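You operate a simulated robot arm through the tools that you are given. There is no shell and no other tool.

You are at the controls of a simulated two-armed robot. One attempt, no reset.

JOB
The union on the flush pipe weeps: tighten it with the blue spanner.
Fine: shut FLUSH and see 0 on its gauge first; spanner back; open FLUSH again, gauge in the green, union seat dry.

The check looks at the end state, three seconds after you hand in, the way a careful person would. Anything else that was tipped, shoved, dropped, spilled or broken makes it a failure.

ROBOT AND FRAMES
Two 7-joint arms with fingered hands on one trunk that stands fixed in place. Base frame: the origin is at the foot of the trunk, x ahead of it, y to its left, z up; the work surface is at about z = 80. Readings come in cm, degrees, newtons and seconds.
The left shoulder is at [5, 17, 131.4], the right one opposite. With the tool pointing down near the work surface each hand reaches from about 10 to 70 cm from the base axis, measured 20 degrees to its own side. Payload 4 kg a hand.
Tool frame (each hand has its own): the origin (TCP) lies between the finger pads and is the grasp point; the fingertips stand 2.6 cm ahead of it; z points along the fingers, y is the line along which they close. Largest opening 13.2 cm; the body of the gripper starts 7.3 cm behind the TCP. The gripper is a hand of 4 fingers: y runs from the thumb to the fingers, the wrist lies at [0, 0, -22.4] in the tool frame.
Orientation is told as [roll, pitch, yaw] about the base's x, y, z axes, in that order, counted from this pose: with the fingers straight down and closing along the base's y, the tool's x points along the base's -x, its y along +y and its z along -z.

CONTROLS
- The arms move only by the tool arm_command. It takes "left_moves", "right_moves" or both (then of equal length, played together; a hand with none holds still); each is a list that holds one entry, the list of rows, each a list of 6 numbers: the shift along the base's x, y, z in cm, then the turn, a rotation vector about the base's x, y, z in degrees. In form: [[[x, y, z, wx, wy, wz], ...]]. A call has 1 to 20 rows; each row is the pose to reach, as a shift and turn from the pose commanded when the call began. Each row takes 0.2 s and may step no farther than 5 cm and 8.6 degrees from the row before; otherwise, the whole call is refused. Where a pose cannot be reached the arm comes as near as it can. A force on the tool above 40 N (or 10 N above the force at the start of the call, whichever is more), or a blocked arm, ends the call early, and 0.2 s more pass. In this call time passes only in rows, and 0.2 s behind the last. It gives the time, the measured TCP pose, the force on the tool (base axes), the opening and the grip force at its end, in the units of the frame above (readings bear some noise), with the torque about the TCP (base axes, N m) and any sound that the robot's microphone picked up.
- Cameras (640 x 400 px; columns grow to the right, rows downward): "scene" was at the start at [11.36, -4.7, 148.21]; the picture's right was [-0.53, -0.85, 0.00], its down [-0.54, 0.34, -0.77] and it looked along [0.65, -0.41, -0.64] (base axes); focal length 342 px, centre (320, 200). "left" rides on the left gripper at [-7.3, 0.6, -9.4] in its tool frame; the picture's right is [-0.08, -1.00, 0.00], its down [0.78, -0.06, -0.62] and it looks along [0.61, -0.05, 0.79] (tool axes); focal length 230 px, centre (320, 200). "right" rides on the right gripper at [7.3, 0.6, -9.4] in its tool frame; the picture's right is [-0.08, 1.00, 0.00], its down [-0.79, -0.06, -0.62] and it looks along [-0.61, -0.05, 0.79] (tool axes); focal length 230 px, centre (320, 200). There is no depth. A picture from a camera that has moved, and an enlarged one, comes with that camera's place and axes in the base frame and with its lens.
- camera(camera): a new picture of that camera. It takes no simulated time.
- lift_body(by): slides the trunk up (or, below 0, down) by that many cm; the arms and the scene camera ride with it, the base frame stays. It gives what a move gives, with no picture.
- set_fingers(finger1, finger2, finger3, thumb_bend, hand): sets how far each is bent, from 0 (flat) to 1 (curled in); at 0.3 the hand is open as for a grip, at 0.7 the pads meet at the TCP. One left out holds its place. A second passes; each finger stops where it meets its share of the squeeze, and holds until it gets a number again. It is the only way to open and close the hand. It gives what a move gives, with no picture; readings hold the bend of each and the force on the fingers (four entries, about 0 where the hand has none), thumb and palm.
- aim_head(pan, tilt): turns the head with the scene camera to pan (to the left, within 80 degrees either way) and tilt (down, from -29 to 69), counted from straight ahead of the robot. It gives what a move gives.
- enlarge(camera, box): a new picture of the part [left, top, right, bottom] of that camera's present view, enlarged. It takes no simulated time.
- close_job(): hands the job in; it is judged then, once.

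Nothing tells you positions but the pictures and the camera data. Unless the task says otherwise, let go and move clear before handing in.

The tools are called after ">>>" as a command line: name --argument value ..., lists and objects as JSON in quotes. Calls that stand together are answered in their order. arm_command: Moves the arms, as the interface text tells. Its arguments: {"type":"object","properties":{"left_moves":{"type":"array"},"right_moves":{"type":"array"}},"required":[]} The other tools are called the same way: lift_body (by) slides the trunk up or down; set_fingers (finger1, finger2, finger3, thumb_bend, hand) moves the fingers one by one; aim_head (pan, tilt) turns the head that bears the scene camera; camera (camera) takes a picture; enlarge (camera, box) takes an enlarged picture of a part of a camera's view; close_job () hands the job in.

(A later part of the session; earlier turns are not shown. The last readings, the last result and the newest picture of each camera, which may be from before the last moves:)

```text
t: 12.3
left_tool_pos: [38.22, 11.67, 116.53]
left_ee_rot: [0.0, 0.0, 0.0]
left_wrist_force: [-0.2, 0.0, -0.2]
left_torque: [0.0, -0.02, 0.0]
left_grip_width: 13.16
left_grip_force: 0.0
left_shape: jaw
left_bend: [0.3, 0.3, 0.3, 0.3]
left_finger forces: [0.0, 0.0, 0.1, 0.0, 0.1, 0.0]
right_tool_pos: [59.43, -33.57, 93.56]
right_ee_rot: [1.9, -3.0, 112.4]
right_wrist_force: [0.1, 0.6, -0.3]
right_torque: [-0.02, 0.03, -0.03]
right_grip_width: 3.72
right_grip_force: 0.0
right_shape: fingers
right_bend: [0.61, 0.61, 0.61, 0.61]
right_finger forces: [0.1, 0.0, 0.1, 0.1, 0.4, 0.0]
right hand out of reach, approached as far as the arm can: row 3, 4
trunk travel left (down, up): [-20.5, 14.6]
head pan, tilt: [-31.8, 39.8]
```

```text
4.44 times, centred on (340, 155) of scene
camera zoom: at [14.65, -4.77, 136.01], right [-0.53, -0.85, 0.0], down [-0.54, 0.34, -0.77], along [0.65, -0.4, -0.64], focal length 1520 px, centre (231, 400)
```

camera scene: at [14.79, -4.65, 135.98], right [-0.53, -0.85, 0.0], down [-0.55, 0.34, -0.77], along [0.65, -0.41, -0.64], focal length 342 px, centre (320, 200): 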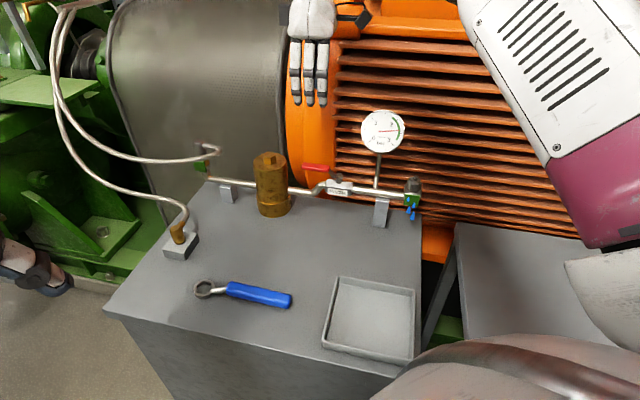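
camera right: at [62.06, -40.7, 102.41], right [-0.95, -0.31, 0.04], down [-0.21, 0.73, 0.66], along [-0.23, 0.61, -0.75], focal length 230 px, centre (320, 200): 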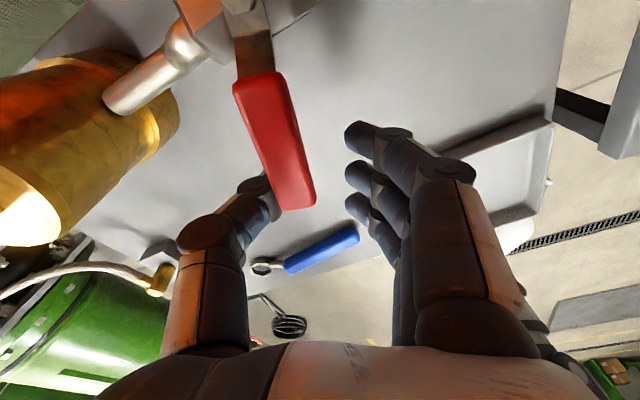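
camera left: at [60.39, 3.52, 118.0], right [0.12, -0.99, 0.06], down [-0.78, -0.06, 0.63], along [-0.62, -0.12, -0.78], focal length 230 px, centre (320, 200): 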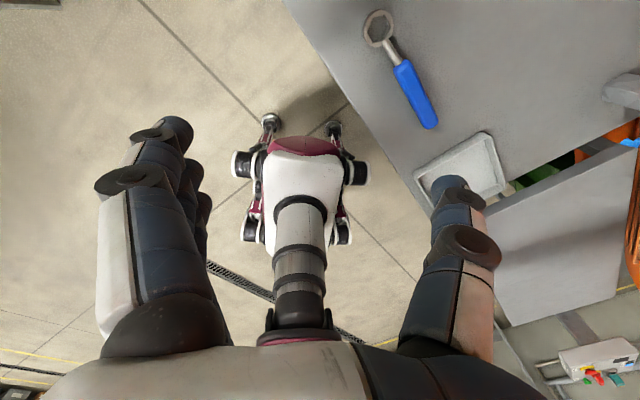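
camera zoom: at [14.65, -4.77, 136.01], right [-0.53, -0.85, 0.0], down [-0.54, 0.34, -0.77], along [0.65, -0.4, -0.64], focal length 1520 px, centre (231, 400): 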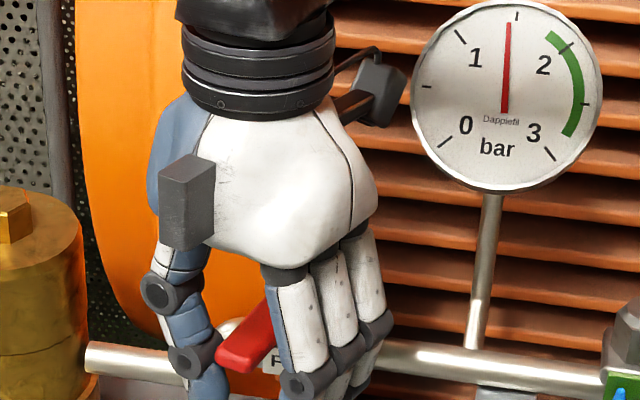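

The gauge has started dropping (about 1.5 bar), but the wrist has hit its yaw limit and the hand camera would crowd the gauge if I continued. I'll lift off, move out in front and turn the hand back, so I can finish by pushing the lever sideways.

>>> arm_command --right_moves '[[[-0.5, 0.5, 3, 0, 0, -2], [-1, 1.5, 6, 0, 0, -6], [-2, 4, 9, 0, 0, -12]]]'

>>> camera --camera "scene"

>>> camera --camera "right"

```text
t: 13.1
left_tool_pos: [38.1, 11.74, 116.76]
left_ee_rot: [0.0, -0.1, 0.0]
left_wrist_force: [-0.4, 0.3, 0.2]
left_torque: [0.02, -0.06, -0.01]
left_grip_width: 13.18
left_grip_force: 0.0
left_shape: jaw
left_bend: [0.3, 0.3, 0.3, 0.3]
left_finger forces: [0.0, 0.0, 0.0, 0.0, 0.0, 0.0]
right_tool_pos: [57.12, -29.36, 102.71]
right_ee_rot: [1.8, -3.1, 100.3]
right_wrist_force: [-0.8, 0.2, 0.3]
right_torque: [0.02, -0.01, 0.02]
right_grip_width: 3.71
right_grip_force: 0.2
right_shape: fingers
right_bend: [0.61, 0.61, 0.61, 0.61]
right_finger forces: [0.0, 0.0, 0.1, 0.0, 0.0, 0.0]
trunk travel left (down, up): [-20.5, 14.6]
head pan, tilt: [-31.8, 39.8]
```

```text
taken
camera scene: at [14.52, -4.61, 136.05], right [-0.53, -0.85, 0.0], down [-0.54, 0.34, -0.77], along [0.65, -0.41, -0.64], focal length 342 px, centre (320, 200)
```

scene: 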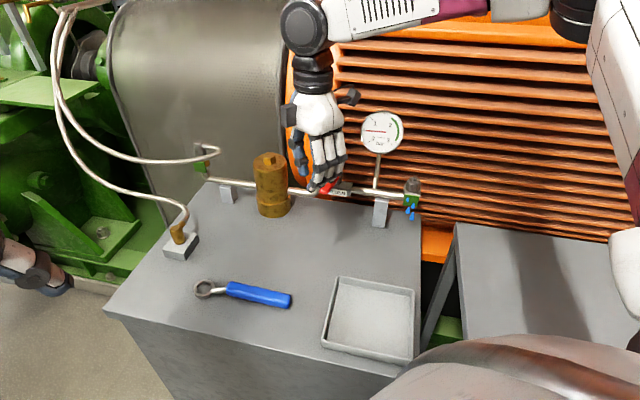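

```text
taken
camera right: at [58.28, -37.0, 111.62], right [-0.99, -0.1, 0.04], down [-0.05, 0.75, 0.65], along [-0.09, 0.65, -0.76], focal length 230 px, centre (320, 200)
```

right: 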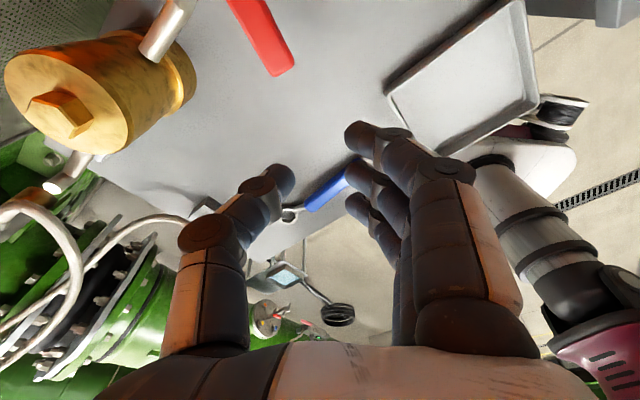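

>>> arm_command --right_moves '[[[0, 0.5, 1, 0, 0, -8], [0, 1, 1.5, 0, 0, -16], [0, 1, 2, 0, 0, -24], [0, 1, 2, 0, 0, -32], [0, 1, 2, 0, 0, -40], [0, 1, 2, -1, 2, -48], [0, 1, 2, -2, 3, -53]]]'

>>> enlarge --camera "scene" --box '[280, 100, 430, 210]'

>>> camera --camera "right"

```text
t: 14.7
left_tool_pos: [38.27, 11.66, 116.74]
left_ee_rot: [0.1, 0.0, -0.1]
left_wrist_force: [-0.7, -0.5, 0.7]
left_torque: [-0.01, -0.04, -0.03]
left_grip_width: 13.2
left_grip_force: 0.1
left_shape: jaw
left_bend: [0.3, 0.3, 0.3, 0.3]
left_finger forces: [0.0, 0.0, 0.0, 0.1, 0.1, 0.1]
right_tool_pos: [57.15, -28.42, 104.5]
right_ee_rot: [4.1, -0.4, 47.3]
right_wrist_force: [-0.3, 0.6, 0.5]
right_torque: [-0.02, 0.02, 0.01]
right_grip_width: 3.7
right_grip_force: 0.1
right_shape: fingers
right_bend: [0.61, 0.61, 0.61, 0.61]
right_finger forces: [0.0, 0.1, 0.0, 0.0, 0.0, 0.0]
trunk travel left (down, up): [-20.5, 14.6]
head pan, tilt: [-31.8, 39.8]
```

```text
3.64 times, centred on (355, 155) of scene
camera zoom: at [14.6, -4.68, 136.02], right [-0.53, -0.85, 0.0], down [-0.54, 0.34, -0.77], along [0.65, -0.41, -0.64], focal length 1244 px, centre (193, 364)
```

zoom: 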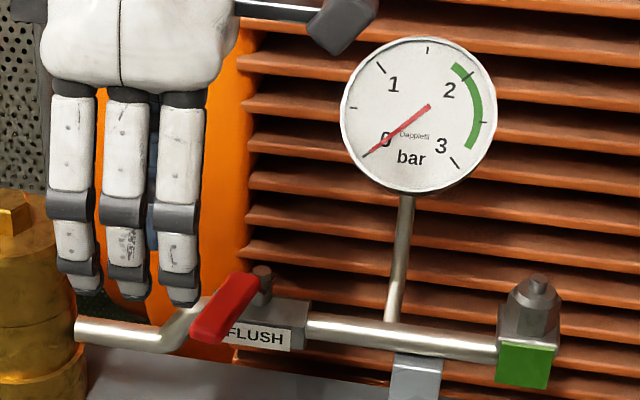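

```text
taken
camera right: at [52.24, -33.74, 113.75], right [-0.68, 0.73, 0.07], down [0.61, 0.5, 0.62], along [0.41, 0.46, -0.78], focal length 230 px, centre (320, 200)
```

right: 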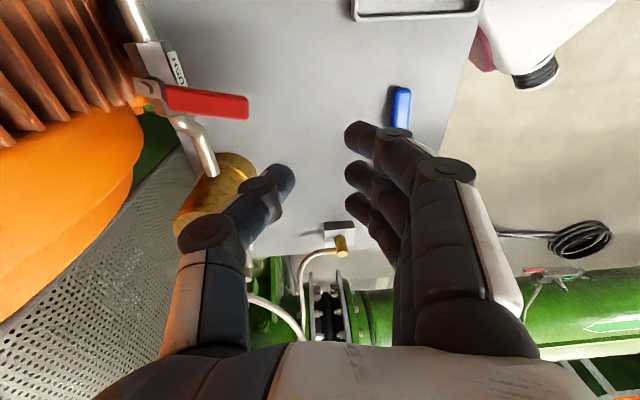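

The gauge now reads 0 and the drops have gone, but the lever looks about 10° short of fully crosswise. I'll place the closed fingers on its far side and push it gently home to its stop.

>>> arm_command --right_moves '[[[3, -1, 0, -1.4, -1.5, 0], [6, -2.3, 0, -2.8, -3, 0], [9.3, -3.6, 0, -2.8, -3, 0], [9.3, -3.6, -4, -2.8, -3, 0], [9.3, -3.6, -7.5, -2.8, -3, 0], [9.3, -3.6, -9.3, -2.8, -3, 0]]]'

>>> camera --camera "right"

>>> enlarge --camera "scene" --box '[250, 100, 420, 220]'

```text
t: 16.1
left_tool_pos: [38.23, 11.71, 116.72]
left_ee_rot: [0.0, 0.1, 0.0]
left_wrist_force: [0.6, 0.1, -0.6]
left_torque: [-0.03, 0.0, -0.03]
left_grip_width: 13.2
left_grip_force: 0.0
left_shape: jaw
left_bend: [0.3, 0.3, 0.3, 0.3]
left_finger forces: [0.1, 0.0, 0.0, 0.1, 0.0, 0.0]
right_tool_pos: [66.57, -32.01, 95.13]
right_ee_rot: [-0.1, -0.4, 47.3]
right_wrist_force: [-0.7, -0.4, 0.6]
right_torque: [0.01, 0.01, -0.01]
right_grip_width: 3.67
right_grip_force: 0.0
right_shape: fingers
right_bend: [0.61, 0.61, 0.61, 0.61]
right_finger forces: [0.0, 0.0, 0.1, 0.0, 0.0, 0.0]
trunk travel left (down, up): [-20.5, 14.6]
head pan, tilt: [-31.8, 39.8]
```

```text
taken
camera right: at [61.09, -37.01, 104.42], right [-0.68, 0.73, 0.0], down [0.57, 0.53, 0.62], along [0.46, 0.42, -0.78], focal length 230 px, centre (320, 200)
```

right: 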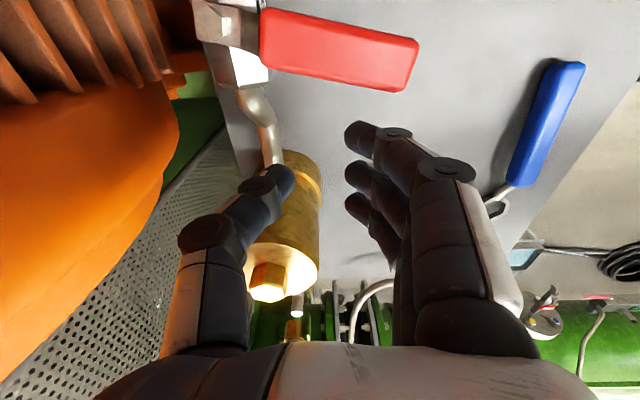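

```text
3.33 times, centred on (335, 160) of scene
camera zoom: at [14.61, -4.71, 136.02], right [-0.53, -0.85, 0.0], down [-0.54, 0.34, -0.77], along [0.65, -0.4, -0.64], focal length 1140 px, centre (270, 333)
```

zoom: 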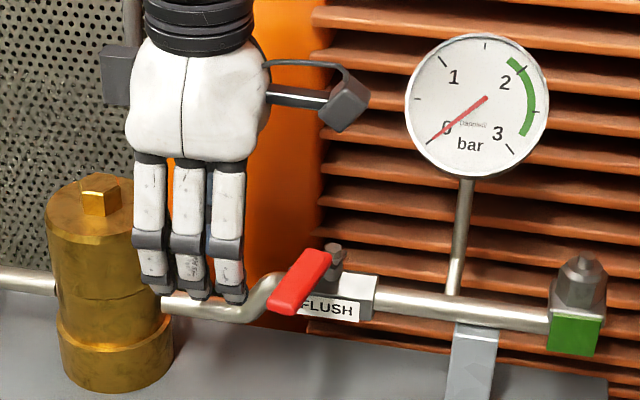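

The fingers are on the lever's far side. I'll slide along the pipe direction in small steps and watch the force.

>>> arm_command --right_moves '[[[-0.67, -0.74, 0, 0, 0, 0], [-1.2, -1.34, 0, 0, 0, 0], [-1.6, -1.78, 0, 0, 0, 0], [-1.87, -2.08, 0, 0, 0, 0]]]'

>>> camera --camera "right"

>>> enlarge --camera "scene" --box '[250, 100, 420, 220]'

```text
t: 17.1
left_tool_pos: [38.24, 11.55, 116.71]
left_ee_rot: [-0.1, 0.0, 0.0]
left_wrist_force: [-0.1, 0.5, 0.7]
left_torque: [0.01, -0.02, 0.02]
left_grip_width: 13.19
left_grip_force: 0.1
left_shape: jaw
left_bend: [0.3, 0.3, 0.3, 0.3]
left_finger forces: [0.0, 0.0, 0.0, 0.1, 0.0, 0.0]
right_tool_pos: [64.56, -34.11, 95.22]
right_ee_rot: [-0.1, -0.3, 47.3]
right_wrist_force: [0.4, 1.8, 0.5]
right_torque: [0.04, 0.0, -0.03]
right_grip_width: 3.78
right_grip_force: 0.2
right_shape: fingers
right_bend: [0.6, 0.61, 0.61, 0.61]
right_finger forces: [1.1, 0.1, 0.0, 0.1, 0.1, 0.1]
trunk travel left (down, up): [-20.5, 14.6]
head pan, tilt: [-31.8, 39.8]
```

```text
taken
camera right: at [59.19, -38.92, 104.48], right [-0.68, 0.73, 0.0], down [0.57, 0.53, 0.62], along [0.46, 0.42, -0.78], focal length 230 px, centre (320, 200)
```

right: 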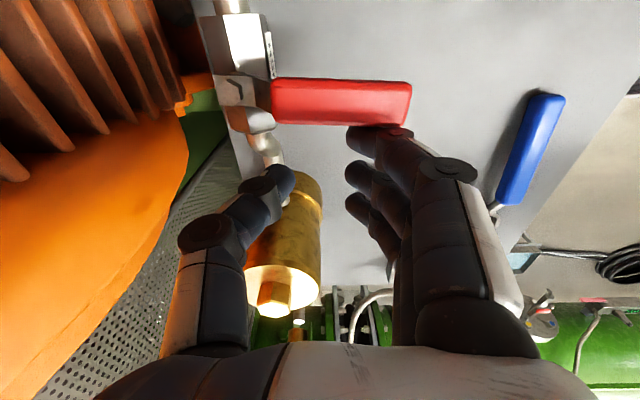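

```text
3.33 times, centred on (335, 160) of scene
camera zoom: at [14.62, -4.68, 136.02], right [-0.53, -0.85, 0.0], down [-0.54, 0.34, -0.77], along [0.65, -0.41, -0.64], focal length 1140 px, centre (270, 333)
```

zoom: 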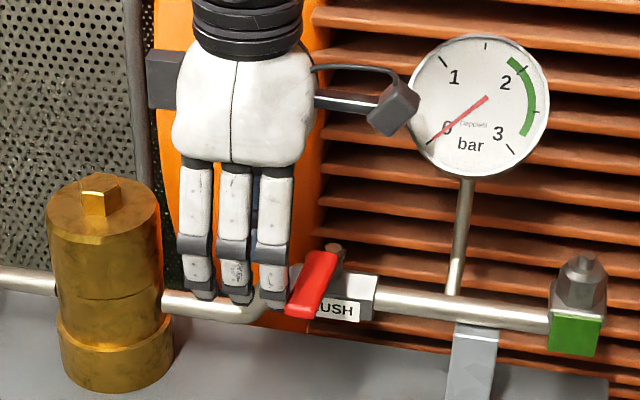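

The lever is now nearly square to the pipe. I'll go a little further to feel for the end stop.

>>> arm_command --right_moves '[[[-0.2, -0.22, 0, 0, 0, 0], [-0.4, -0.45, 0, 0, 0, 0]]]'

>>> camera --camera "right"

```text
t: 17.7
left_tool_pos: [38.3, 11.75, 116.63]
left_ee_rot: [0.0, 0.0, 0.0]
left_wrist_force: [-0.5, 0.0, -0.5]
left_torque: [-0.03, 0.0, 0.05]
left_grip_width: 13.21
left_grip_force: 0.0
left_shape: jaw
left_bend: [0.3, 0.3, 0.3, 0.3]
left_finger forces: [0.0, 0.0, 0.1, 0.0, 0.1, 0.0]
right_tool_pos: [64.26, -34.32, 95.25]
right_ee_rot: [-0.1, -0.4, 47.2]
right_wrist_force: [0.8, 2.5, -0.6]
right_torque: [0.0, -0.02, -0.1]
right_grip_width: 3.82
right_grip_force: 0.9
right_shape: fingers
right_bend: [0.6, 0.61, 0.61, 0.61]
right_finger forces: [2.7, 0.0, 0.1, 0.0, 0.0, 0.1]
trunk travel left (down, up): [-20.5, 14.6]
head pan, tilt: [-31.8, 39.8]
```

```text
taken
camera right: at [58.82, -39.34, 104.46], right [-0.68, 0.73, 0.0], down [0.57, 0.53, 0.62], along [0.45, 0.42, -0.78], focal length 230 px, centre (320, 200)
```

right: 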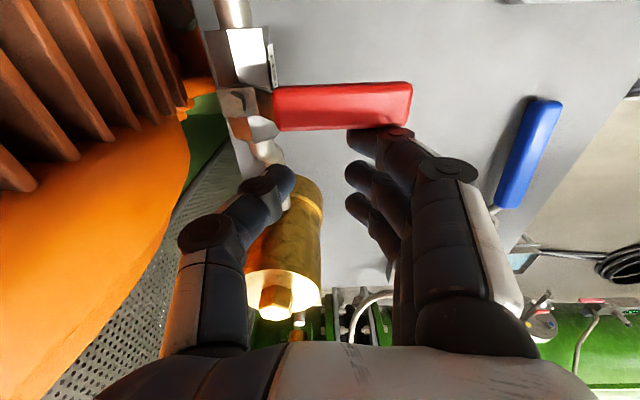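

The lever is square across the pipe with resistance building, so FLUSH is shut and the gauge reads 0. I'll back away, rise, and move over to look at the spanner.

>>> arm_command --right_moves '[[[1, 1.1, 0.3, 0, 0, 0], [1, 1.1, 5, 0, 0, 0], [1, 1.1, 9.8, 0, 0, 0], [-2, 3, 12, 0, 0, 0], [-5, 6, 13, 0, 0, 0], [-8.5, 9.5, 13, 0, 0, 0], [-11, 13, 13, 0, 0, 0], [-12.3, 16.3, 13, 0, 0, 0]]]'

>>> camera --camera "right"

>>> camera --camera "scene"

>>> enlarge --camera "scene" --box '[180, 260, 310, 330]'

>>> enlarge --camera "scene" --box '[290, 100, 440, 220]'

```text
t: 19.5
left_tool_pos: [38.33, 11.75, 116.65]
left_ee_rot: [0.0, -0.1, 0.0]
left_wrist_force: [0.2, -0.1, 0.7]
left_torque: [-0.02, 0.0, -0.01]
left_grip_width: 13.2
left_grip_force: 0.1
left_shape: jaw
left_bend: [0.3, 0.3, 0.3, 0.3]
left_finger forces: [0.0, 0.0, 0.1, 0.1, 0.0, 0.0]
right_tool_pos: [52.05, -18.34, 108.26]
right_ee_rot: [0.0, -0.5, 47.3]
right_wrist_force: [-0.5, -0.2, -0.4]
right_torque: [-0.03, 0.0, -0.02]
right_grip_width: 3.7
right_grip_force: 0.1
right_shape: fingers
right_bend: [0.61, 0.61, 0.61, 0.61]
right_finger forces: [0.1, 0.0, 0.0, 0.1, 0.0, 0.0]
trunk travel left (down, up): [-20.5, 14.6]
head pan, tilt: [-31.8, 39.8]
```

```text
taken
camera right: at [46.64, -23.18, 117.55], right [-0.68, 0.73, 0.0], down [0.57, 0.53, 0.62], along [0.46, 0.42, -0.78], focal length 230 px, centre (320, 200)
```

right: 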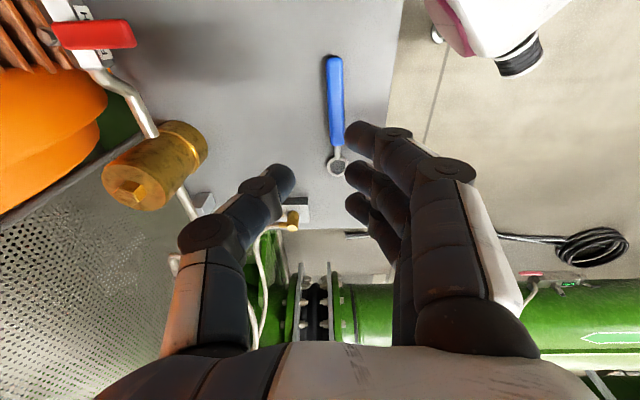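

```text
taken
camera scene: at [14.59, -4.63, 136.03], right [-0.53, -0.85, 0.0], down [-0.54, 0.34, -0.77], along [0.65, -0.41, -0.64], focal length 342 px, centre (320, 200)
```

scene: 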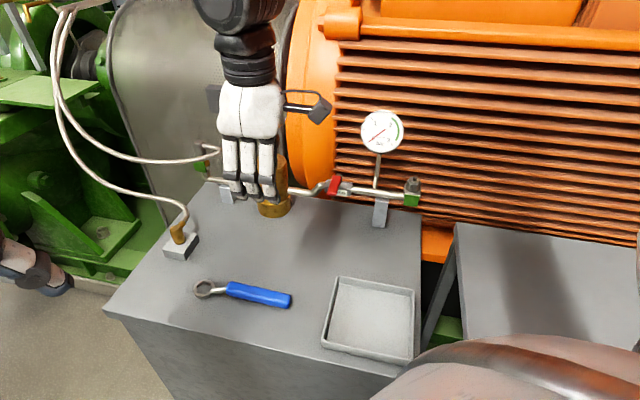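

```text
4.92 times, centred on (245, 295) of scene
camera zoom: at [14.59, -4.63, 136.03], right [-0.53, -0.85, 0.0], down [-0.54, 0.34, -0.77], along [0.65, -0.41, -0.64], focal length 1684 px, centre (689, -268)
```

zoom: 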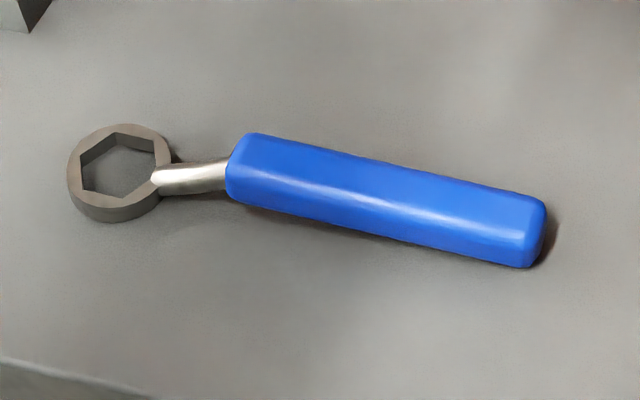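

```text
3.33 times, centred on (365, 160) of scene
camera zoom: at [14.59, -4.63, 136.03], right [-0.53, -0.85, 0.0], down [-0.54, 0.34, -0.77], along [0.65, -0.41, -0.64], focal length 1140 px, centre (170, 333)
```

zoom: 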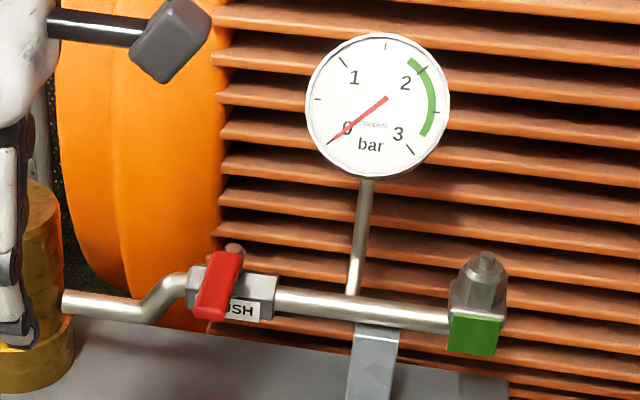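

FLUSH is shut with the gauge at 0 and no drops showing. The spanner handle's centre is near (52.7, -14.7) with its axis about 44.5° from x, and the ring is near (60, -6.6). I'll open the hand and lower it over the handle.

>>> set_fingers --hand "right" --finger1 0.5 --finger2 0.5 --finger3 0.5 --thumb_bend 0.5

>>> arm_command --right_moves '[[[0.5, 2, -3, 0, 0, -1.4], [1.1, 4.1, -6, 0, 0, -2.8], [1.1, 4.1, -11, 0, 0, -2.8], [1.1, 4.1, -15, 0, 0, -2.8], [1.1, 4.1, -18, 0, 0, -2.8]]]'

>>> camera --camera "right"

>>> enlarge --camera "scene" --box '[170, 180, 340, 330]'

```text
t: 20.5
left_tool_pos: [38.22, 11.71, 116.75]
left_ee_rot: [0.0, 0.0, 0.0]
left_wrist_force: [0.0, 0.5, 0.3]
left_torque: [0.02, 0.0, -0.03]
left_grip_width: 13.18
left_grip_force: 0.1
left_shape: jaw
left_bend: [0.3, 0.3, 0.3, 0.3]
left_finger forces: [0.1, 0.0, 0.1, 0.0, 0.1, 0.0]
right_tool_pos: [52.08, -18.42, 108.35]
right_ee_rot: [0.0, -0.4, 47.3]
right_wrist_force: [-0.1, -0.4, 0.5]
right_torque: [-0.05, -0.01, 0.01]
right_grip_width: 7.02
right_grip_force: 0.0
right_shape: fingers
right_bend: [0.5, 0.5, 0.5, 0.5]
right_finger forces: [0.0, 0.1, 0.1, 0.0, 0.0, 0.1]
trunk travel left (down, up): [-20.5, 14.6]
head pan, tilt: [-31.8, 39.8]
```

```text
t: 21.7
left_tool_pos: [38.28, 11.61, 116.56]
left_ee_rot: [0.0, 0.0, 0.0]
left_wrist_force: [0.5, -1.4, 0.5]
left_torque: [0.01, 0.03, 0.0]
left_grip_width: 13.2
left_grip_force: 0.1
left_shape: jaw
left_bend: [0.3, 0.3, 0.3, 0.3]
left_finger forces: [0.1, 0.0, 0.0, 0.0, 0.1, 0.0]
right_tool_pos: [52.81, -14.05, 90.02]
right_ee_rot: [0.1, -0.4, 44.6]
right_wrist_force: [0.1, -0.2, -0.5]
right_torque: [0.02, 0.03, 0.0]
right_grip_width: 7.0
right_grip_force: 0.0
right_shape: fingers
right_bend: [0.5, 0.5, 0.5, 0.5]
right_finger forces: [0.0, 0.0, 0.0, 0.0, 0.1, 0.0]
trunk travel left (down, up): [-20.5, 14.6]
head pan, tilt: [-31.8, 39.8]
```

```text
taken
camera right: at [47.25, -18.67, 99.33], right [-0.64, 0.77, 0.0], down [0.6, 0.5, 0.62], along [0.48, 0.4, -0.78], focal length 230 px, centre (320, 200)
```

right: 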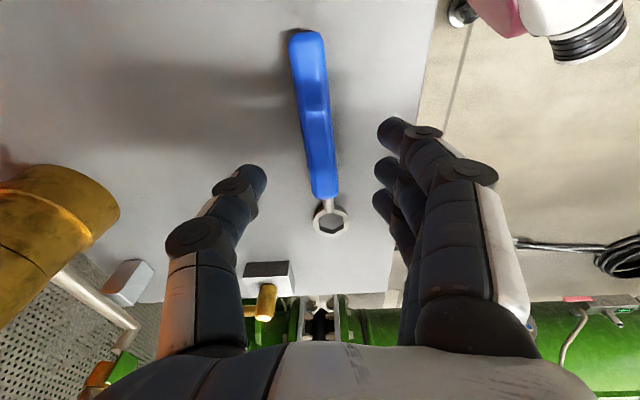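

```text
2.67 times, centred on (255, 255) of scene
camera zoom: at [14.68, -4.71, 136.01], right [-0.53, -0.85, 0.0], down [-0.54, 0.34, -0.77], along [0.65, -0.4, -0.64], focal length 912 px, centre (493, 53)
```

zoom: 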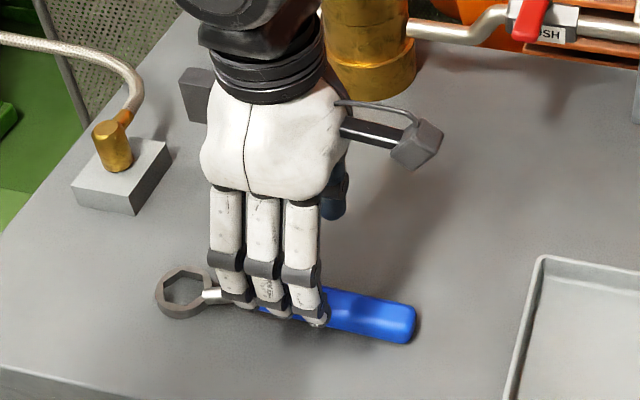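

The hand is centred over the handle, with the ring about 9.5 cm ahead. I'll turn 1.4° to match and lower so the tips end just above the bench.

>>> arm_command --right_moves '[[[0, 0, -3, 0, 0, 1.4], [0, 0, -5, 0, 0, 1.4], [0, 0, -6.2, 0, 0, 1.4], [0, 0, -6.9, 0, 0, 1.4]]]'

>>> camera --camera "right"

>>> enlarge --camera "scene" --box '[170, 220, 330, 330]'

```text
t: 22.7
left_tool_pos: [38.23, 11.68, 116.71]
left_ee_rot: [-0.1, -0.1, 0.0]
left_wrist_force: [0.4, 0.0, 0.2]
left_torque: [-0.03, 0.0, 0.01]
left_grip_width: 13.17
left_grip_force: 0.0
left_shape: jaw
left_bend: [0.3, 0.3, 0.3, 0.3]
left_finger forces: [0.0, 0.0, 0.0, 0.1, 0.0, 0.0]
right_tool_pos: [53.02, -13.97, 83.37]
right_ee_rot: [-0.1, -0.4, 45.9]
right_wrist_force: [-0.2, -0.2, 0.2]
right_torque: [0.0, -0.01, 0.01]
right_grip_width: 7.02
right_grip_force: 0.3
right_shape: fingers
right_bend: [0.5, 0.5, 0.5, 0.5]
right_finger forces: [0.2, 0.1, 0.1, 0.1, 0.3, 0.1]
trunk travel left (down, up): [-20.5, 14.6]
head pan, tilt: [-31.8, 39.8]
```

```text
taken
camera right: at [47.45, -18.86, 92.59], right [-0.66, 0.75, 0.0], down [0.59, 0.52, 0.62], along [0.47, 0.41, -0.78], focal length 230 px, centre (320, 200)
```

right: 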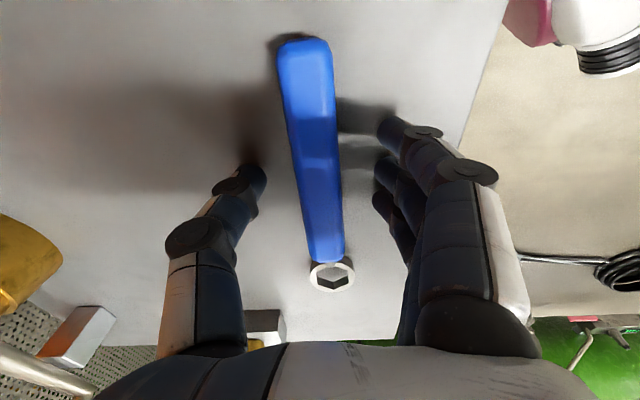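

```text
3.64 times, centred on (250, 275) of scene
camera zoom: at [14.58, -4.69, 136.03], right [-0.53, -0.85, 0.0], down [-0.54, 0.34, -0.77], along [0.65, -0.41, -0.64], focal length 1244 px, centre (574, -73)
```

zoom: 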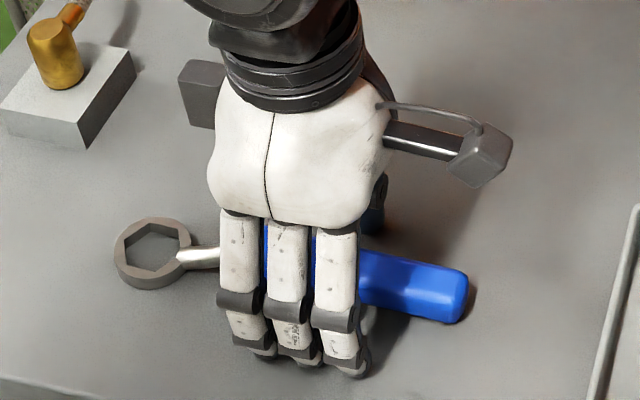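

>>> arm_command --right_moves '[[[0, 0, -0.35, 0, 0, 0]]]'

>>> set_fingers --hand "right" --finger1 0.68 --finger2 0.68 --finger3 0.68 --thumb_bend 0.68

>>> camera --camera "right"

>>> enlarge --camera "scene" --box '[170, 220, 330, 330]'

```text
t: 23.1
left_tool_pos: [38.01, 11.63, 116.84]
left_ee_rot: [-0.1, -0.2, -0.1]
left_wrist_force: [-0.2, -0.8, 0.3]
left_torque: [0.0, 0.0, -0.01]
left_grip_width: 13.18
left_grip_force: 0.0
left_shape: jaw
left_bend: [0.3, 0.3, 0.3, 0.3]
left_finger forces: [0.1, 0.2, 0.0, 0.0, 0.1, 0.0]
right_tool_pos: [53.11, -14.04, 83.19]
right_ee_rot: [-0.2, -0.5, 45.9]
right_wrist_force: [-4.3, -5.0, 32.3]
right_torque: [0.1, 0.83, 0.16]
right_grip_width: 7.0
right_grip_force: 16.1
right_shape: fingers
right_bend: [0.52, 0.51, 0.5, 0.5]
right_finger forces: [12.6, 7.7, 3.4, 0.0, 7.9, 0.0]
trunk travel left (down, up): [-20.5, 14.6]
head pan, tilt: [-31.8, 39.8]
```

```text
t: 24.1
left_tool_pos: [38.21, 11.61, 116.71]
left_ee_rot: [0.0, -0.2, -0.1]
left_wrist_force: [0.3, -0.5, -0.5]
left_torque: [0.03, 0.01, -0.05]
left_grip_width: 13.2
left_grip_force: 0.1
left_shape: jaw
left_bend: [0.3, 0.3, 0.3, 0.3]
left_finger forces: [0.0, 0.1, 0.1, 0.0, 0.0, 0.0]
right_tool_pos: [53.04, -14.04, 83.04]
right_ee_rot: [-0.1, -0.4, 45.9]
right_wrist_force: [2.3, -0.9, 15.8]
right_torque: [-0.34, -0.29, 0.02]
right_grip_width: 2.85
right_grip_force: 14.2
right_shape: fingers
right_bend: [0.66, 0.65, 0.65, 0.66]
right_finger forces: [2.3, 2.6, 2.6, 0.0, 22.0, 0.1]
trunk travel left (down, up): [-20.5, 14.6]
head pan, tilt: [-31.8, 39.8]
```

```text
taken
camera right: at [47.46, -18.8, 92.28], right [-0.66, 0.75, 0.0], down [0.59, 0.52, 0.62], along [0.47, 0.41, -0.78], focal length 230 px, centre (320, 200)
```

right: 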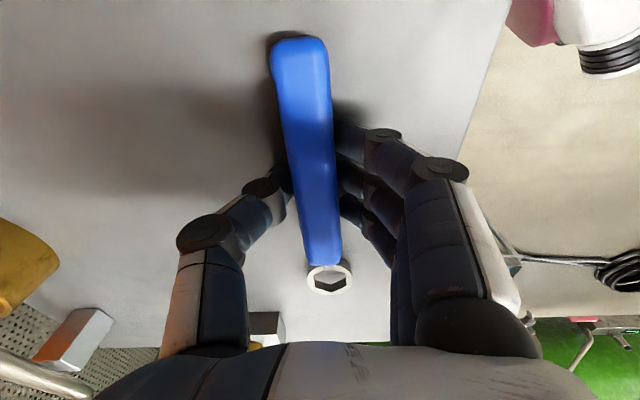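

```text
3.64 times, centred on (250, 275) of scene
camera zoom: at [14.51, -4.67, 136.04], right [-0.53, -0.85, 0.0], down [-0.54, 0.34, -0.77], along [0.65, -0.41, -0.64], focal length 1244 px, centre (574, -73)
```

zoom: 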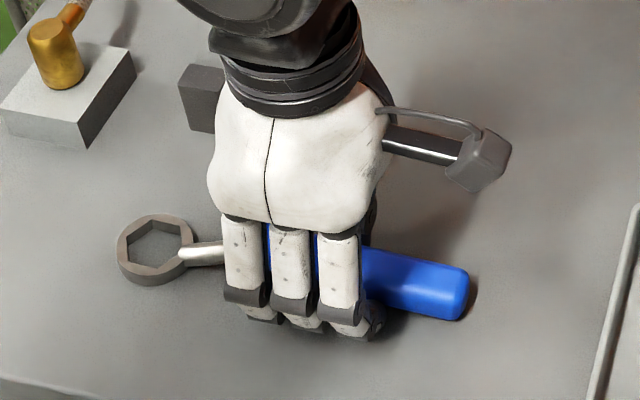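

The fingertips touched the bench a bit sooner than expected, though the handle is between them. I'll ease up slightly to unload the bench, then squeeze firmly.

>>> arm_command --right_moves '[[[0, 0, 0.3, 0, 0, 0]]]'

>>> set_fingers --hand "right" --finger1 0.8 --finger2 0.8 --finger3 0.8 --thumb_bend 0.8

>>> camera --camera "right"

>>> enlarge --camera "scene" --box '[170, 220, 330, 330]'

```text
t: 24.5
left_tool_pos: [38.27, 11.62, 116.64]
left_ee_rot: [-0.1, -0.1, 0.0]
left_wrist_force: [1.4, 0.3, 0.3]
left_torque: [0.02, 0.0, 0.0]
left_grip_width: 13.18
left_grip_force: 0.0
left_shape: jaw
left_bend: [0.3, 0.3, 0.3, 0.3]
left_finger forces: [0.0, 0.1, 0.0, 0.0, 0.0, 0.0]
right_tool_pos: [52.91, -13.97, 82.99]
right_ee_rot: [0.2, -0.1, 46.0]
right_wrist_force: [0.6, 0.4, 0.9]
right_torque: [0.0, 0.01, 0.02]
right_grip_width: 2.88
right_grip_force: 7.2
right_shape: fingers
right_bend: [0.65, 0.65, 0.65, 0.66]
right_finger forces: [2.2, 2.4, 2.4, 0.0, 7.8, 0.0]
trunk travel left (down, up): [-20.5, 14.6]
head pan, tilt: [-31.8, 39.8]
```

```text
t: 25.5
left_tool_pos: [38.26, 11.64, 116.68]
left_ee_rot: [0.1, -0.1, 0.0]
left_wrist_force: [1.0, 0.3, 0.1]
left_torque: [0.02, -0.01, 0.02]
left_grip_width: 13.21
left_grip_force: 0.1
left_shape: jaw
left_bend: [0.3, 0.3, 0.3, 0.3]
left_finger forces: [0.0, 0.0, 0.0, 0.0, 0.1, 0.1]
right_tool_pos: [53.02, -14.19, 83.22]
right_ee_rot: [0.0, -0.4, 45.9]
right_wrist_force: [-0.4, -0.5, -1.8]
right_torque: [0.0, 0.0, -0.03]
right_grip_width: 2.74
right_grip_force: 22.3
right_shape: fingers
right_bend: [0.68, 0.68, 0.67, 0.66]
right_finger forces: [7.4, 7.5, 7.1, 0.0, 22.1, 0.0]
trunk travel left (down, up): [-20.5, 14.6]
head pan, tilt: [-31.8, 39.8]
```

```text
taken
camera right: at [47.54, -18.88, 92.5], right [-0.66, 0.75, 0.0], down [0.59, 0.52, 0.62], along [0.47, 0.41, -0.78], focal length 230 px, centre (320, 200)
```

right: 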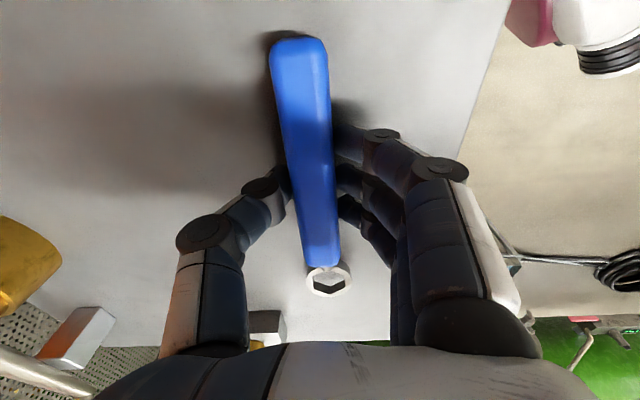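

```text
3.64 times, centred on (250, 275) of scene
camera zoom: at [14.63, -4.7, 136.02], right [-0.53, -0.85, 0.0], down [-0.54, 0.34, -0.77], along [0.65, -0.41, -0.64], focal length 1244 px, centre (574, -73)
```

zoom: 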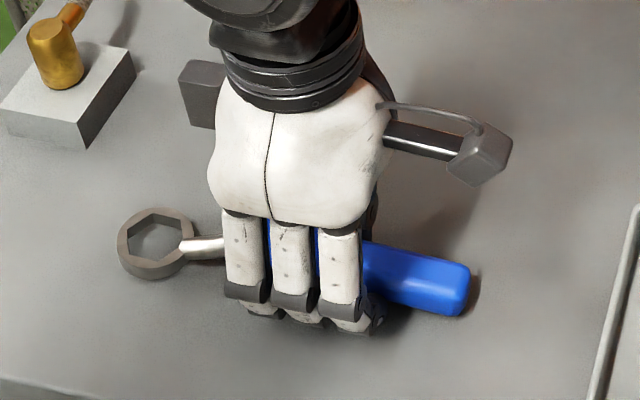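

Grip is firm at 22 N. I'm noting the home pose as TCP about (53.0, -14.1, 83.1) with yaw 45.9, then lifting straight up to check that the spanner holds level.

>>> arm_command --right_moves '[[[0, 0, 2, 0, 0, 0], [0, 0, 5, 0, 0, 0], [0, 0, 9, 0, 0, 0], [0, 0, 13, 0, 0, 0], [0, 0, 17, 0, 0, 0]]]'

>>> camera --camera "right"

>>> camera --camera "scene"

>>> enlarge --camera "scene" --box '[140, 130, 340, 270]'

```text
t: 26.7
left_tool_pos: [38.11, 11.68, 116.71]
left_ee_rot: [-0.1, 0.1, 0.0]
left_wrist_force: [-0.7, 0.1, 0.2]
left_torque: [0.01, 0.0, 0.0]
left_grip_width: 13.17
left_grip_force: 0.0
left_shape: jaw
left_bend: [0.3, 0.3, 0.3, 0.3]
left_finger forces: [0.0, 0.0, 0.1, 0.0, 0.0, 0.1]
right_tool_pos: [53.06, -14.25, 100.32]
right_ee_rot: [0.0, -0.3, 45.8]
right_wrist_force: [-0.5, 0.3, -1.8]
right_torque: [0.01, -0.01, 0.01]
right_grip_width: 2.7
right_grip_force: 21.7
right_shape: fingers
right_bend: [0.68, 0.68, 0.67, 0.66]
right_finger forces: [7.3, 7.5, 7.0, 0.0, 21.9, 0.0]
trunk travel left (down, up): [-20.5, 14.6]
head pan, tilt: [-31.8, 39.8]
```

```text
taken
camera right: at [47.5, -19.08, 109.55], right [-0.66, 0.75, 0.0], down [0.59, 0.52, 0.62], along [0.46, 0.41, -0.78], focal length 230 px, centre (320, 200)
```

right: 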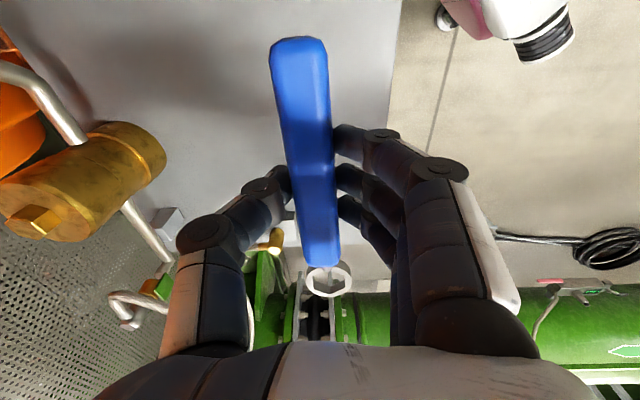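

```text
taken
camera scene: at [14.55, -4.7, 136.03], right [-0.53, -0.85, 0.0], down [-0.54, 0.34, -0.77], along [0.65, -0.41, -0.64], focal length 342 px, centre (320, 200)
```

scene: 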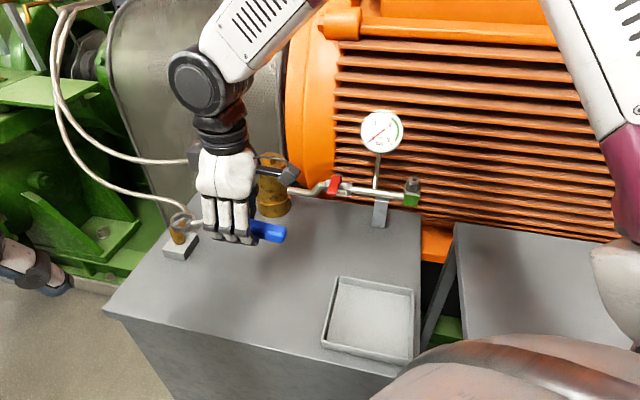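

```text
2.86 times, centred on (240, 200) of scene
camera zoom: at [14.55, -4.7, 136.03], right [-0.53, -0.85, 0.0], down [-0.54, 0.34, -0.77], along [0.65, -0.41, -0.64], focal length 977 px, centre (549, 200)
```

zoom: 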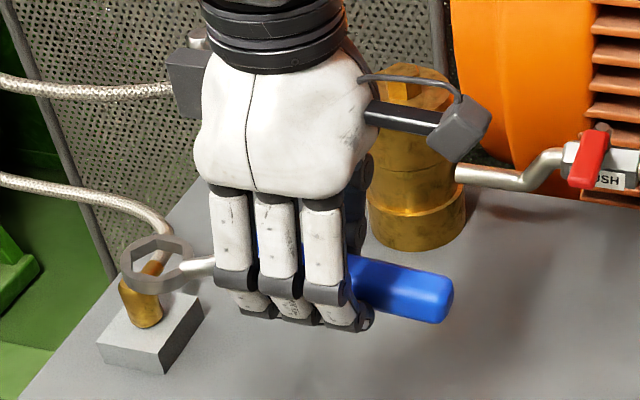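

The spanner hangs level with its ring about 10.1 cm ahead of the TCP and 2 cm below it. The nut's peg top triangulates to (53.0, -51.65, 94.5). I need a close look at the nut's hex orientation and height.

>>> enlarge --camera "scene" --box '[392, 170, 432, 214]'

>>> enlarge --camera "scene" --box '[160, 200, 220, 250]'

>>> enlarge --camera "right" --box '[295, 250, 365, 310]'

```text
9.09 times, centred on (412, 192) of scene
camera zoom: at [14.55, -4.7, 136.03], right [-0.53, -0.85, 0.0], down [-0.54, 0.34, -0.77], along [0.65, -0.41, -0.64], focal length 3109 px, centre (-516, 273)
```

zoom: 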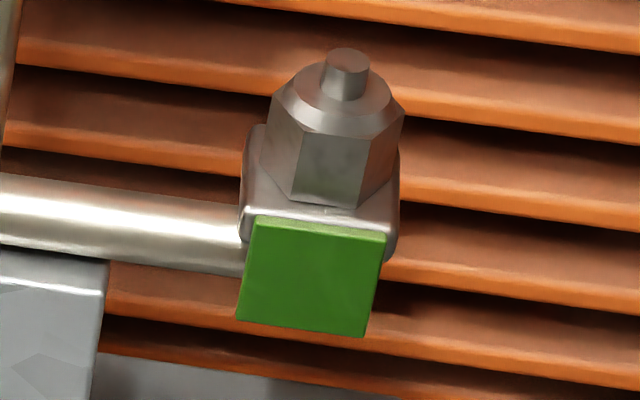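

```text
8.00 times, centred on (190, 225) of scene
camera zoom: at [14.55, -4.7, 136.03], right [-0.53, -0.85, 0.0], down [-0.54, 0.34, -0.77], along [0.65, -0.41, -0.64], focal length 2736 px, centre (1360, 0)
```

zoom: 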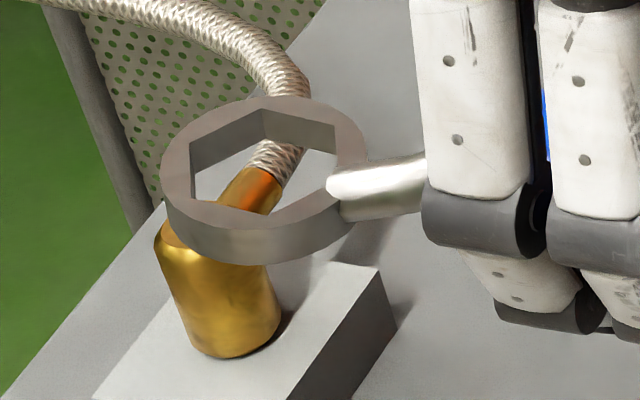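

```text
6.67 times, centred on (330, 280) of right
camera zoom: at [47.5, -19.08, 109.55], right [-0.66, 0.75, 0.0], down [0.59, 0.52, 0.62], along [0.46, 0.41, -0.78], focal length 1534 px, centre (253, -333)
```

zoom: 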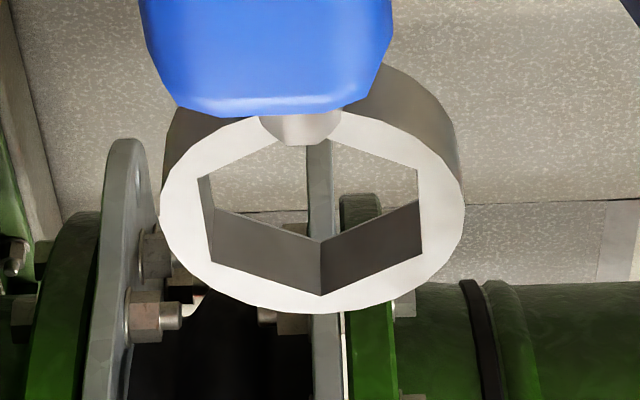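

The ring's hex corners lie along the handle axis, and its opening is about 2.7 cm across flats. The nut is about 2.6 cm across flats, spans z 91.1 to 93.2, and has corners at about 223°, 163° and 103°. That nearly matches the spanner's present heading, so I'll carry it over level, with the ring about 3 cm above the peg.

>>> arm_command --right_moves '[[[-2, -4, 0.5, 0, 0, 0], [-4, -8.5, 0.7, 0, 0, 0], [-6, -13, 0.7, 0, 0, 0], [-8, -17.5, 0.7, 0, 0, 0], [-9, -22, 0.7, 0, 0, 0], [-10, -26.5, 0.7, 0, 0, 0], [-10.5, -31, 0.7, 0, 0, 0], [-10.5, -35.5, 0.7, 0, 0, 0], [-10, -39.5, 0.7, 0, 0, -1], [-8.9, -43, 0.7, 0, 0, -2.5], [-7.4, -44.3, 0.7, 0, 0, -2.5]]]'

>>> camera --camera "right"

>>> camera --camera "scene"

```text
t: 29.1
left_tool_pos: [38.32, 11.65, 116.67]
left_ee_rot: [0.0, 0.0, 0.0]
left_wrist_force: [0.3, 0.3, 0.4]
left_torque: [-0.03, 0.03, 0.0]
left_grip_width: 13.18
left_grip_force: 0.1
left_shape: jaw
left_bend: [0.3, 0.3, 0.3, 0.3]
left_finger forces: [0.1, 0.1, 0.0, 0.1, 0.1, 0.1]
right_tool_pos: [45.64, -58.43, 100.97]
right_ee_rot: [0.1, -0.3, 43.5]
right_wrist_force: [0.2, 0.1, -2.4]
right_torque: [-0.01, 0.02, -0.01]
right_grip_width: 2.7
right_grip_force: 21.6
right_shape: fingers
right_bend: [0.68, 0.68, 0.67, 0.66]
right_finger forces: [7.3, 7.3, 6.7, 0.0, 21.5, 0.1]
trunk travel left (down, up): [-20.5, 14.6]
head pan, tilt: [-31.8, 39.8]
```

```text
taken
camera right: at [39.84, -62.98, 110.23], right [-0.63, 0.78, 0.0], down [0.61, 0.49, 0.62], along [0.48, 0.39, -0.78], focal length 230 px, centre (320, 200)
```

right: 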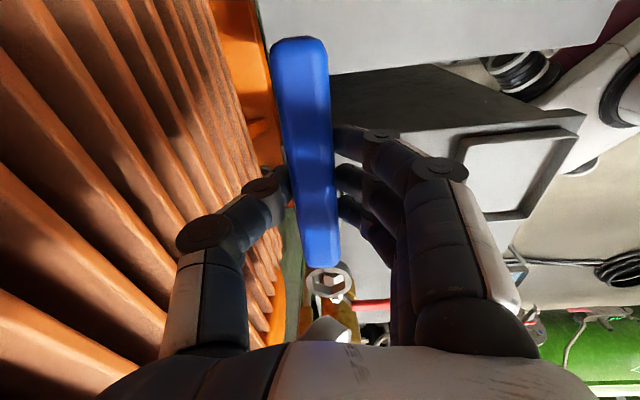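

```text
taken
camera scene: at [14.68, -4.72, 136.0], right [-0.53, -0.85, 0.0], down [-0.54, 0.34, -0.77], along [0.65, -0.4, -0.64], focal length 342 px, centre (320, 200)
```

scene: 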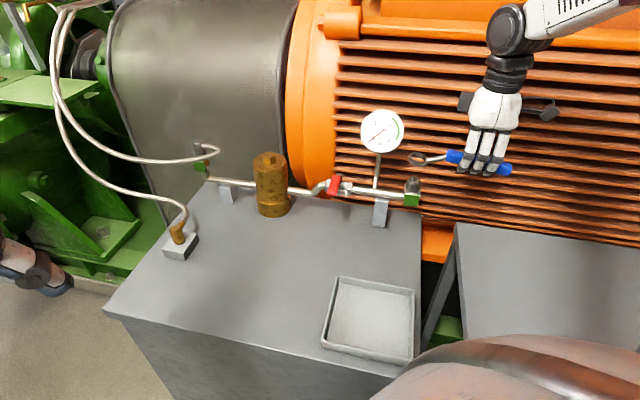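

Now the ring is near the nut. I'll zoom both cameras to measure the offset between ring and nut.

>>> enlarge --camera "scene" --box '[390, 135, 440, 215]'

>>> enlarge --camera "right" --box '[290, 245, 370, 325]'

```text
5.00 times, centred on (415, 175) of scene
camera zoom: at [14.68, -4.72, 136.0], right [-0.53, -0.85, 0.0], down [-0.54, 0.34, -0.77], along [0.65, -0.4, -0.64], focal length 1710 px, centre (-155, 325)
```

zoom: 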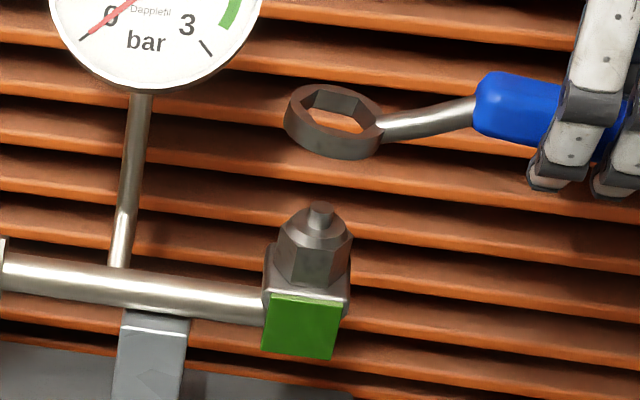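

```text
5.00 times, centred on (330, 285) of right
camera zoom: at [39.84, -62.98, 110.23], right [-0.63, 0.78, 0.0], down [0.61, 0.49, 0.62], along [0.48, 0.39, -0.78], focal length 1150 px, centre (270, -225)
```

zoom: 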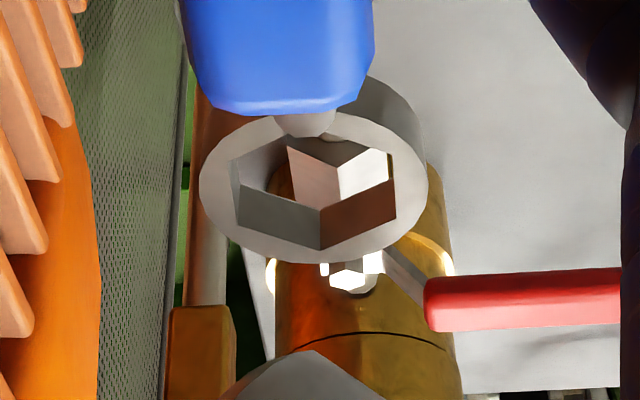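

>>> enlarge --camera "scene" --box '[396, 146, 436, 171]'

>>> enlarge --camera "scene" --box '[396, 166, 436, 191]'

```text
16.00 times, centred on (416, 158) of scene
camera zoom: at [14.68, -4.72, 136.0], right [-0.53, -0.85, 0.0], down [-0.54, 0.34, -0.77], along [0.65, -0.4, -0.64], focal length 5472 px, centre (-1216, 864)
```

zoom: 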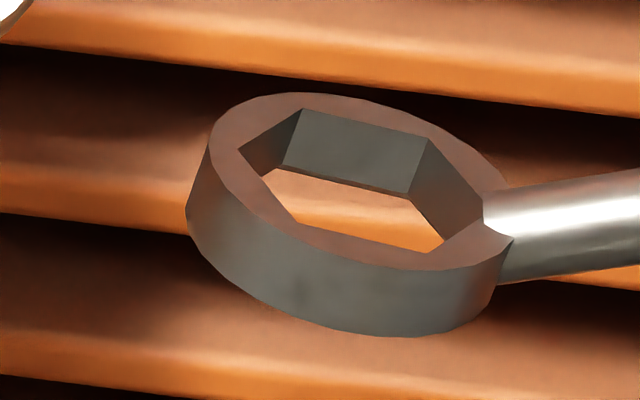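

```text
16.00 times, centred on (416, 178) of scene
camera zoom: at [14.68, -4.72, 136.0], right [-0.53, -0.85, 0.0], down [-0.54, 0.34, -0.77], along [0.65, -0.4, -0.64], focal length 5472 px, centre (-1216, 544)
```

zoom: 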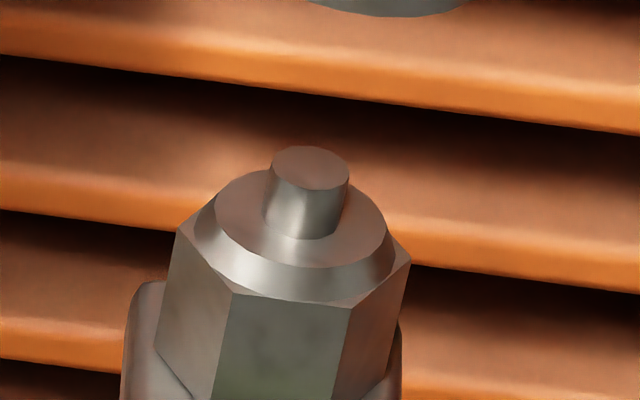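

>>> enlarge --camera "right" --box '[308, 262, 352, 300]'

```text
10.53 times, centred on (330, 281) of right
camera zoom: at [39.84, -62.98, 110.23], right [-0.63, 0.78, 0.0], down [0.61, 0.49, 0.62], along [0.48, 0.39, -0.78], focal length 2422 px, centre (215, -653)
```

zoom: 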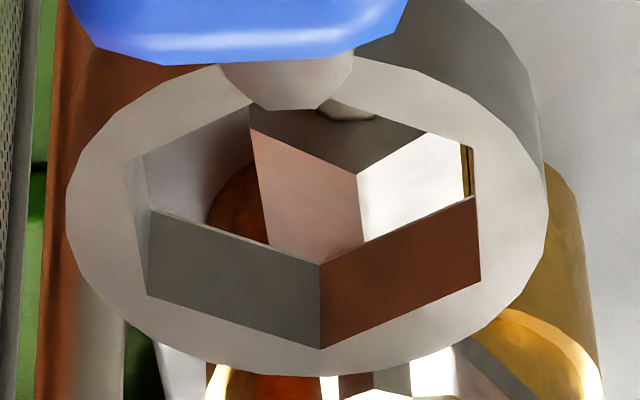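

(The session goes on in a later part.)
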